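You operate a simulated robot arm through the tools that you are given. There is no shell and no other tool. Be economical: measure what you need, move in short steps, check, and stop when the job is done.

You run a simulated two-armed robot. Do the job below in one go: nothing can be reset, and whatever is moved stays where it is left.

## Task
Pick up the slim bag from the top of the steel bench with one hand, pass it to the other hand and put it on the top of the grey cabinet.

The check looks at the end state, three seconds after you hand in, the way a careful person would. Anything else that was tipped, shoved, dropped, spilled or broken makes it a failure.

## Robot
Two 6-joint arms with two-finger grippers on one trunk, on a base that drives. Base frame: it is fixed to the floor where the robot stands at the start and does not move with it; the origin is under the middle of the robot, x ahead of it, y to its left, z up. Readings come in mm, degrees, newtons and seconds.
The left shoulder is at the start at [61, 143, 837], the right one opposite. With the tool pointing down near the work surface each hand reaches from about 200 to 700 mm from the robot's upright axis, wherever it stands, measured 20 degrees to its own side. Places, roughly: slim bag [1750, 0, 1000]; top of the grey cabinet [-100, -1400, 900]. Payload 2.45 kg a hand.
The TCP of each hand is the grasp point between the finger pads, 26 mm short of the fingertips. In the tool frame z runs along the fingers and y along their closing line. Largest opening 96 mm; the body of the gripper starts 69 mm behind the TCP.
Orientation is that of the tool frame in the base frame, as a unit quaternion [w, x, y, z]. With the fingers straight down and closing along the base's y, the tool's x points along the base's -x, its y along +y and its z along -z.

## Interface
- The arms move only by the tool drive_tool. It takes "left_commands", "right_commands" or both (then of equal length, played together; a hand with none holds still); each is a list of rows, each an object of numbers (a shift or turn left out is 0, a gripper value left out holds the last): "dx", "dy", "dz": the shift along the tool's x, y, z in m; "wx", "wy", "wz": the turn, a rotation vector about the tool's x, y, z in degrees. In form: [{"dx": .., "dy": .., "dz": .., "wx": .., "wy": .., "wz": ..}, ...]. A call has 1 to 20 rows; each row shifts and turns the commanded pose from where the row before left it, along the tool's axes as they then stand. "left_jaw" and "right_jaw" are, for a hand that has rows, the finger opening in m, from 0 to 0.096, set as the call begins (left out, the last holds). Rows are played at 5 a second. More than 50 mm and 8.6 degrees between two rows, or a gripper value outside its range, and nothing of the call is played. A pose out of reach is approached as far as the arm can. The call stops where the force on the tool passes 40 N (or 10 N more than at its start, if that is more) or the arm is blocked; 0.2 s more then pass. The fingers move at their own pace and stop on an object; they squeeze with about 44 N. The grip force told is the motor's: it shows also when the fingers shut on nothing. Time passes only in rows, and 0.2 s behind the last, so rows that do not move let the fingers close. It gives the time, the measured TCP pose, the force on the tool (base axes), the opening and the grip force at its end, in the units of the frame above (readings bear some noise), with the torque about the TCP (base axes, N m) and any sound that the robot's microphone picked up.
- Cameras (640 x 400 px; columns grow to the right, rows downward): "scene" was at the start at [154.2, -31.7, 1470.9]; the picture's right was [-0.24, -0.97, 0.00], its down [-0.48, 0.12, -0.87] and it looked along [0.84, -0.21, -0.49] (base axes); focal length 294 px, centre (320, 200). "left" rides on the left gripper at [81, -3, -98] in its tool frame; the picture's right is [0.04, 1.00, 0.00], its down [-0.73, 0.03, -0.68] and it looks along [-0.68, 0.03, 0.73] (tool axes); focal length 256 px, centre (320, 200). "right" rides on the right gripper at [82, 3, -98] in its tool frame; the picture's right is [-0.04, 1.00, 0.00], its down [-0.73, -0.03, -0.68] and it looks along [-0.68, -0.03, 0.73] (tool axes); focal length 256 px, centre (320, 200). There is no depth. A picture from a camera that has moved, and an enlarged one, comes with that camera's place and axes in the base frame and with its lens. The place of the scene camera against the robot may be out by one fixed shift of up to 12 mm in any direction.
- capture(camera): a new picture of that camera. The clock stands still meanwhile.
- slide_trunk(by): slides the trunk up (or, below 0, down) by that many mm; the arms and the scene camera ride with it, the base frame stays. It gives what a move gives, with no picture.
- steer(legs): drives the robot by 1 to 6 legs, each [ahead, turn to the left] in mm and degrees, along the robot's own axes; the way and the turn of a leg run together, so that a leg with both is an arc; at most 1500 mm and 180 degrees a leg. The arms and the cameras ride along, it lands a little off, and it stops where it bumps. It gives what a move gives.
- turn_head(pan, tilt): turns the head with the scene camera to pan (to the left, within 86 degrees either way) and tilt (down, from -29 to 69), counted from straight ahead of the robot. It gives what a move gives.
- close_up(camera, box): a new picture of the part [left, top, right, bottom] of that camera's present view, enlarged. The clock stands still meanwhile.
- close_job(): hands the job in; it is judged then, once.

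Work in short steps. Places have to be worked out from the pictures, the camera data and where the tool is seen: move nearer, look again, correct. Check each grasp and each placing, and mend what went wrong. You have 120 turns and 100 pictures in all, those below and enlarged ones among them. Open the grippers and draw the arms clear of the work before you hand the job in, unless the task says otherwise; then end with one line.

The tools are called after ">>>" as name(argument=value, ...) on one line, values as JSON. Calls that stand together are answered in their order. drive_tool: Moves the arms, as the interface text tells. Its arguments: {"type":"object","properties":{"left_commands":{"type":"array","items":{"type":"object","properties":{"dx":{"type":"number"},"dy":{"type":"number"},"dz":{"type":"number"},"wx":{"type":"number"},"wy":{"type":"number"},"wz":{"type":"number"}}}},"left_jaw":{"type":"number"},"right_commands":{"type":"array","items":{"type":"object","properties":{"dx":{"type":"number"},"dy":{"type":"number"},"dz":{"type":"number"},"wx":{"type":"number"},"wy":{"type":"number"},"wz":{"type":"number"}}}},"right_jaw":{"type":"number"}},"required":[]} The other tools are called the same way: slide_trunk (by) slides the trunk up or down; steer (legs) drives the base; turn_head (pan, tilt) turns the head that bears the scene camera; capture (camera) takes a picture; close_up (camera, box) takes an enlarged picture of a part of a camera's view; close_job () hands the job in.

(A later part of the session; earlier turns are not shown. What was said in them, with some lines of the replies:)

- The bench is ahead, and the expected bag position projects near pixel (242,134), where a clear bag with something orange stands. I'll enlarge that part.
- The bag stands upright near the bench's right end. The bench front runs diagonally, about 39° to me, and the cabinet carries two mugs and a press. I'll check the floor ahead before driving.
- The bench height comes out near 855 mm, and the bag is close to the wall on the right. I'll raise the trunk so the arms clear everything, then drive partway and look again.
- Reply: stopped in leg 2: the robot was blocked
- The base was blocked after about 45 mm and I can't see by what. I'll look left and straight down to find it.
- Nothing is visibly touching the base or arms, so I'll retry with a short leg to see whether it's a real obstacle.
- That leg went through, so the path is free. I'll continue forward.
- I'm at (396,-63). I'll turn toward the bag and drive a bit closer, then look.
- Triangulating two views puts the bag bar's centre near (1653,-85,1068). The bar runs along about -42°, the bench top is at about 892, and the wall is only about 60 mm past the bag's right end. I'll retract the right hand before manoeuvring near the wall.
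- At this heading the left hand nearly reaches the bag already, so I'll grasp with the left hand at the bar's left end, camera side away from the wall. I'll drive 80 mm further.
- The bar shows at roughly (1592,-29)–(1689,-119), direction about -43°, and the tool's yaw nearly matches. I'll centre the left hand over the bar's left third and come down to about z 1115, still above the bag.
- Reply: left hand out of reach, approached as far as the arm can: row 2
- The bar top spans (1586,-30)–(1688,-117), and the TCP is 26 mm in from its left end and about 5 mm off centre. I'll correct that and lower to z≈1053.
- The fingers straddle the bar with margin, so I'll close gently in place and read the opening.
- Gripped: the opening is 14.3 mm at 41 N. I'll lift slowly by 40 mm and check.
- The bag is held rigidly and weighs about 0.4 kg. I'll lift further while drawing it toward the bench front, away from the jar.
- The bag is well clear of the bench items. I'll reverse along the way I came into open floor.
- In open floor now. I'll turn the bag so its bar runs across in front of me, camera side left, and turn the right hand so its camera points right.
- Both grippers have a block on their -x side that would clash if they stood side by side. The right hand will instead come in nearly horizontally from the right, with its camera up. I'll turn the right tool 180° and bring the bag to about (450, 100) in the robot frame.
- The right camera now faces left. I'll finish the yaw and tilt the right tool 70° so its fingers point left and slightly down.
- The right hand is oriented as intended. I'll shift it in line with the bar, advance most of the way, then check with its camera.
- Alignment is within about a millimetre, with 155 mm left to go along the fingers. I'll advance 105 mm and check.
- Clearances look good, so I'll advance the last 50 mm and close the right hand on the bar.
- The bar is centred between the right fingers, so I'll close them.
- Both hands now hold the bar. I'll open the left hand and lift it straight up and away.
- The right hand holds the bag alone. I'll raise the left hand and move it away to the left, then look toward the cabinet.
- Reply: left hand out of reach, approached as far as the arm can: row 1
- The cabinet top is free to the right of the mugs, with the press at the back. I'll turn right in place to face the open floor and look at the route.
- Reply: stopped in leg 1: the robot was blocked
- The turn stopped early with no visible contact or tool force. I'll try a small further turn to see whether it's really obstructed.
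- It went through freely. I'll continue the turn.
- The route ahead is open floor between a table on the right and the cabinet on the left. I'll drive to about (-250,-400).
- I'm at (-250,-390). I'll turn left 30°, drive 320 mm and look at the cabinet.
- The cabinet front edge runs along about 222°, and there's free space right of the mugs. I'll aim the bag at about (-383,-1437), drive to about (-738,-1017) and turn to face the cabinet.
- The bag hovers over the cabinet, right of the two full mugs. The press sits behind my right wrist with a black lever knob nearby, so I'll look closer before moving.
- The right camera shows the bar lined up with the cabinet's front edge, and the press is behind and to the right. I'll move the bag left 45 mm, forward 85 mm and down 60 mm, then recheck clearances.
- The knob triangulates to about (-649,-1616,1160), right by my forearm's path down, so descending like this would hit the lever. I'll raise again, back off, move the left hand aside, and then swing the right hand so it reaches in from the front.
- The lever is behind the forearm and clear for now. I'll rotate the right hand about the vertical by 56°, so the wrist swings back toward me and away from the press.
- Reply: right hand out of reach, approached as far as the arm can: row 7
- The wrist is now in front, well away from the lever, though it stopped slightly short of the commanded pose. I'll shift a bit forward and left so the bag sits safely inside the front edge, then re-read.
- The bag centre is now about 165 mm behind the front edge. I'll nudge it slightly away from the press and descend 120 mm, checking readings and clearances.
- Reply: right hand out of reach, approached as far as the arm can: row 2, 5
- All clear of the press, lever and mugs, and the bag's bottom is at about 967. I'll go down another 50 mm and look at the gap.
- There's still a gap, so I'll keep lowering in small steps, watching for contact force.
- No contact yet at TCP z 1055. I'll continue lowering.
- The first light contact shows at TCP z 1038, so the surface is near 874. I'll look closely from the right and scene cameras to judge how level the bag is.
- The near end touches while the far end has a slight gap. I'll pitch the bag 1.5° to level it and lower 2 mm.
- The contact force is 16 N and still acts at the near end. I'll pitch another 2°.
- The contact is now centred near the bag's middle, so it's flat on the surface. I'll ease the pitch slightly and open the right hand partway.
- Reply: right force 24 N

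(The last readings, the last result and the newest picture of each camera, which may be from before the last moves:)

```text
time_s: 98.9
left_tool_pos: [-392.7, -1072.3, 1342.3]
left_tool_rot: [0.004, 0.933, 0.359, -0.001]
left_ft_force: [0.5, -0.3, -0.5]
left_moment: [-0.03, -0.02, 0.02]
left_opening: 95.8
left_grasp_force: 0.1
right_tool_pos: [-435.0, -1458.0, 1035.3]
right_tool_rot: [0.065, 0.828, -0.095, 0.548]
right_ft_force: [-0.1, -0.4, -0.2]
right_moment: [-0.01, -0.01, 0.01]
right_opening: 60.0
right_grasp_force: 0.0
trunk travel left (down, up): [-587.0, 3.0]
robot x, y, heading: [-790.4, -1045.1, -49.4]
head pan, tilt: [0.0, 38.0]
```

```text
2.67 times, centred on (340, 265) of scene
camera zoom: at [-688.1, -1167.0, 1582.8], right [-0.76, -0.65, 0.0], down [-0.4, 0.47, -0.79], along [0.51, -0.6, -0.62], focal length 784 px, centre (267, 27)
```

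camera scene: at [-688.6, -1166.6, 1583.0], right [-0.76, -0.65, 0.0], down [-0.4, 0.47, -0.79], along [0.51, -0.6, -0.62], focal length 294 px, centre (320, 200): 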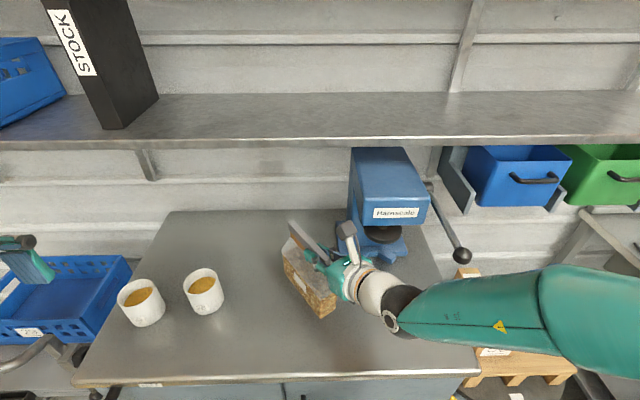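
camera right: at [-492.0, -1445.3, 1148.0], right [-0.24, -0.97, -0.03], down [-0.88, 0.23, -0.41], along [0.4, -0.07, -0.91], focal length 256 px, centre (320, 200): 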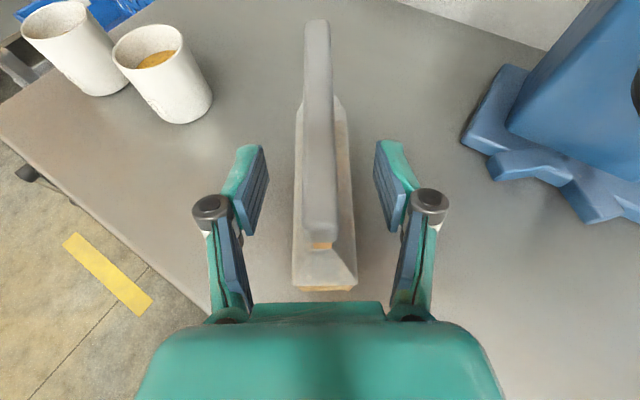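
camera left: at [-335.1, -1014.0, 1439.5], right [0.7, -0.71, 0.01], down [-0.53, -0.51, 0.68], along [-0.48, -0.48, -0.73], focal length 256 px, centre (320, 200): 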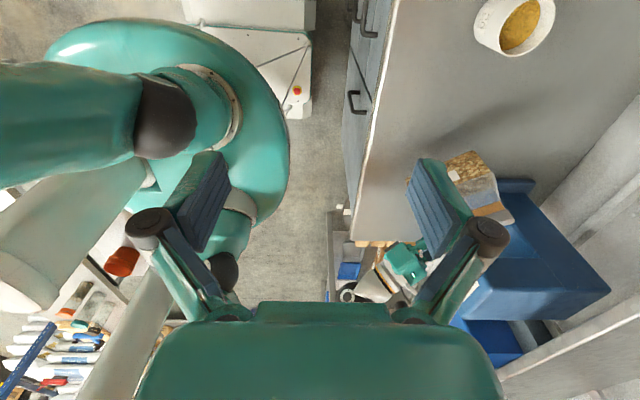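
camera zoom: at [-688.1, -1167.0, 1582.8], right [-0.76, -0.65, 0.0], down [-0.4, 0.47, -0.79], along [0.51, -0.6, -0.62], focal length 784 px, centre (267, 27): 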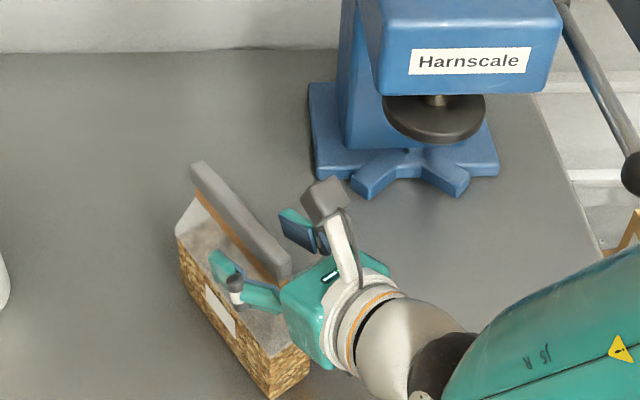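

The bag stands on its own. I'll retreat a little along the fingers, then lift the right hand straight up.

>>> drive_tool(right_commands=[{"dz": -0.015}, {"dx": 0.0184, "dz": -0.0078}, {"dx": 0.0276, "dz": -0.0117}, {"dx": 0.0276, "dz": -0.0117}, {"dx": 0.0276, "dz": -0.0117}, {"dx": 0.0276, "dz": -0.0117}])

>>> capture(camera="scene")

```text
time_s: 100.3
left_tool_pos: [-392.5, -1072.5, 1342.4]
left_tool_rot: [0.004, 0.933, 0.359, 0.0]
left_ft_force: [-0.7, -0.7, 0.3]
left_moment: [-0.02, 0.01, 0.04]
left_opening: 96.1
left_grasp_force: 0.1
right_tool_pos: [-447.1, -1452.5, 1180.3]
right_tool_rot: [0.065, 0.829, -0.094, 0.547]
right_ft_force: [-0.1, -0.3, 0.2]
right_moment: [-0.01, 0.0, 0.0]
right_opening: 59.9
right_grasp_force: 0.1
trunk travel left (down, up): [-587.0, 3.0]
robot x, y, heading: [-789.1, -1048.0, -49.3]
head pan, tilt: [0.0, 38.0]
```

```text
38 pictures are left
camera scene: at [-688.8, -1166.2, 1583.0], right [-0.76, -0.65, 0.0], down [-0.4, 0.47, -0.79], along [0.51, -0.6, -0.62], focal length 294 px, centre (320, 200)
```

scene: 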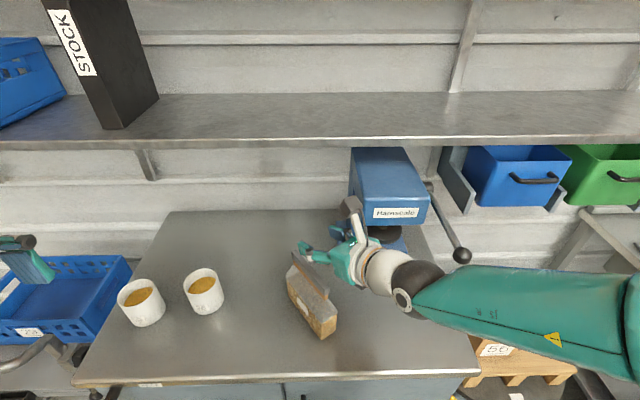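

The hand is above the bag. I'll raise it a bit more and back the robot off to draw the arms clear.

>>> drive_tool(right_commands=[{"dx": 0.0276, "dz": -0.0117}, {"dx": 0.0184, "dz": -0.0078}], right_jaw=0.096)

>>> steer(legs=[[-320, 0]])

>>> turn_head(pan=5, tilt=30)

>>> capture(camera="scene")

```text
time_s: 100.9
left_tool_pos: [-392.1, -1072.8, 1341.0]
left_tool_rot: [0.005, 0.933, 0.359, 0.0]
left_ft_force: [0.3, -0.4, 0.3]
left_moment: [0.03, 0.03, 0.0]
left_opening: 96.1
left_grasp_force: 0.1
right_tool_pos: [-446.7, -1452.3, 1231.2]
right_tool_rot: [0.065, 0.829, -0.095, 0.548]
right_ft_force: [1.1, -0.6, 0.1]
right_moment: [-0.01, 0.0, 0.02]
right_opening: 95.9
right_grasp_force: 0.0
trunk travel left (down, up): [-587.0, 3.0]
robot x, y, heading: [-789.6, -1051.3, -49.5]
head pan, tilt: [0.0, 38.0]
```

```text
time_s: 103.1
left_tool_pos: [-604.4, -824.8, 1342.6]
left_tool_rot: [0.005, 0.934, 0.358, 0.0]
left_ft_force: [-0.6, 0.3, -0.1]
left_moment: [0.02, -0.02, -0.02]
left_opening: 96.4
left_grasp_force: 0.0
right_tool_pos: [-660.5, -1205.3, 1229.4]
right_tool_rot: [0.066, 0.829, -0.095, 0.548]
right_ft_force: [-0.3, 0.9, 0.8]
right_moment: [-0.02, 0.0, 0.0]
right_opening: 96.0
right_grasp_force: 0.0
trunk travel left (down, up): [-587.0, 3.0]
robot x, y, heading: [-1004.0, -795.0, -49.5]
head pan, tilt: [0.0, 38.0]
```

```text
time_s: 103.8
left_tool_pos: [-604.8, -825.4, 1343.4]
left_tool_rot: [0.005, 0.934, 0.358, 0.0]
left_ft_force: [0.1, -0.4, -0.1]
left_moment: [0.01, 0.0, 0.03]
left_opening: 95.9
left_grasp_force: 0.1
right_tool_pos: [-659.6, -1205.5, 1230.9]
right_tool_rot: [0.067, 0.828, -0.097, 0.548]
right_ft_force: [0.3, -0.4, -0.8]
right_moment: [-0.04, 0.0, 0.02]
right_opening: 96.1
right_grasp_force: 0.1
trunk travel left (down, up): [-587.0, 3.0]
robot x, y, heading: [-1000.5, -799.5, -49.3]
head pan, tilt: [5.0, 30.0]
```

```text
37 pictures are left
camera scene: at [-892.4, -917.6, 1595.2], right [-0.7, -0.71, 0.0], down [-0.36, 0.35, -0.87], along [0.62, -0.61, -0.5], focal length 294 px, centre (320, 200)
```

scene: 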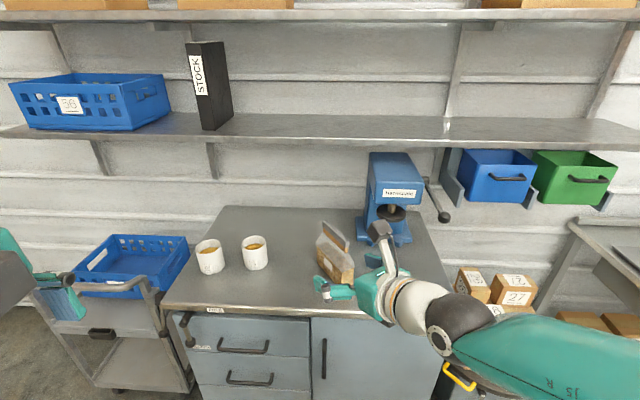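

The bag stands upright on the grey cabinet. The mugs, press and bin look undisturbed, and both grippers are open and drawn clear, so I'll hand in.

>>> close_job()

```text
The job is handed in.
```

I picked the slim bag up from the steel bench with the left hand, passed it to the right hand and stood it upright on top of the grey cabinet. The job is handed in, both grippers are open and clear, and nothing else looks disturbed.
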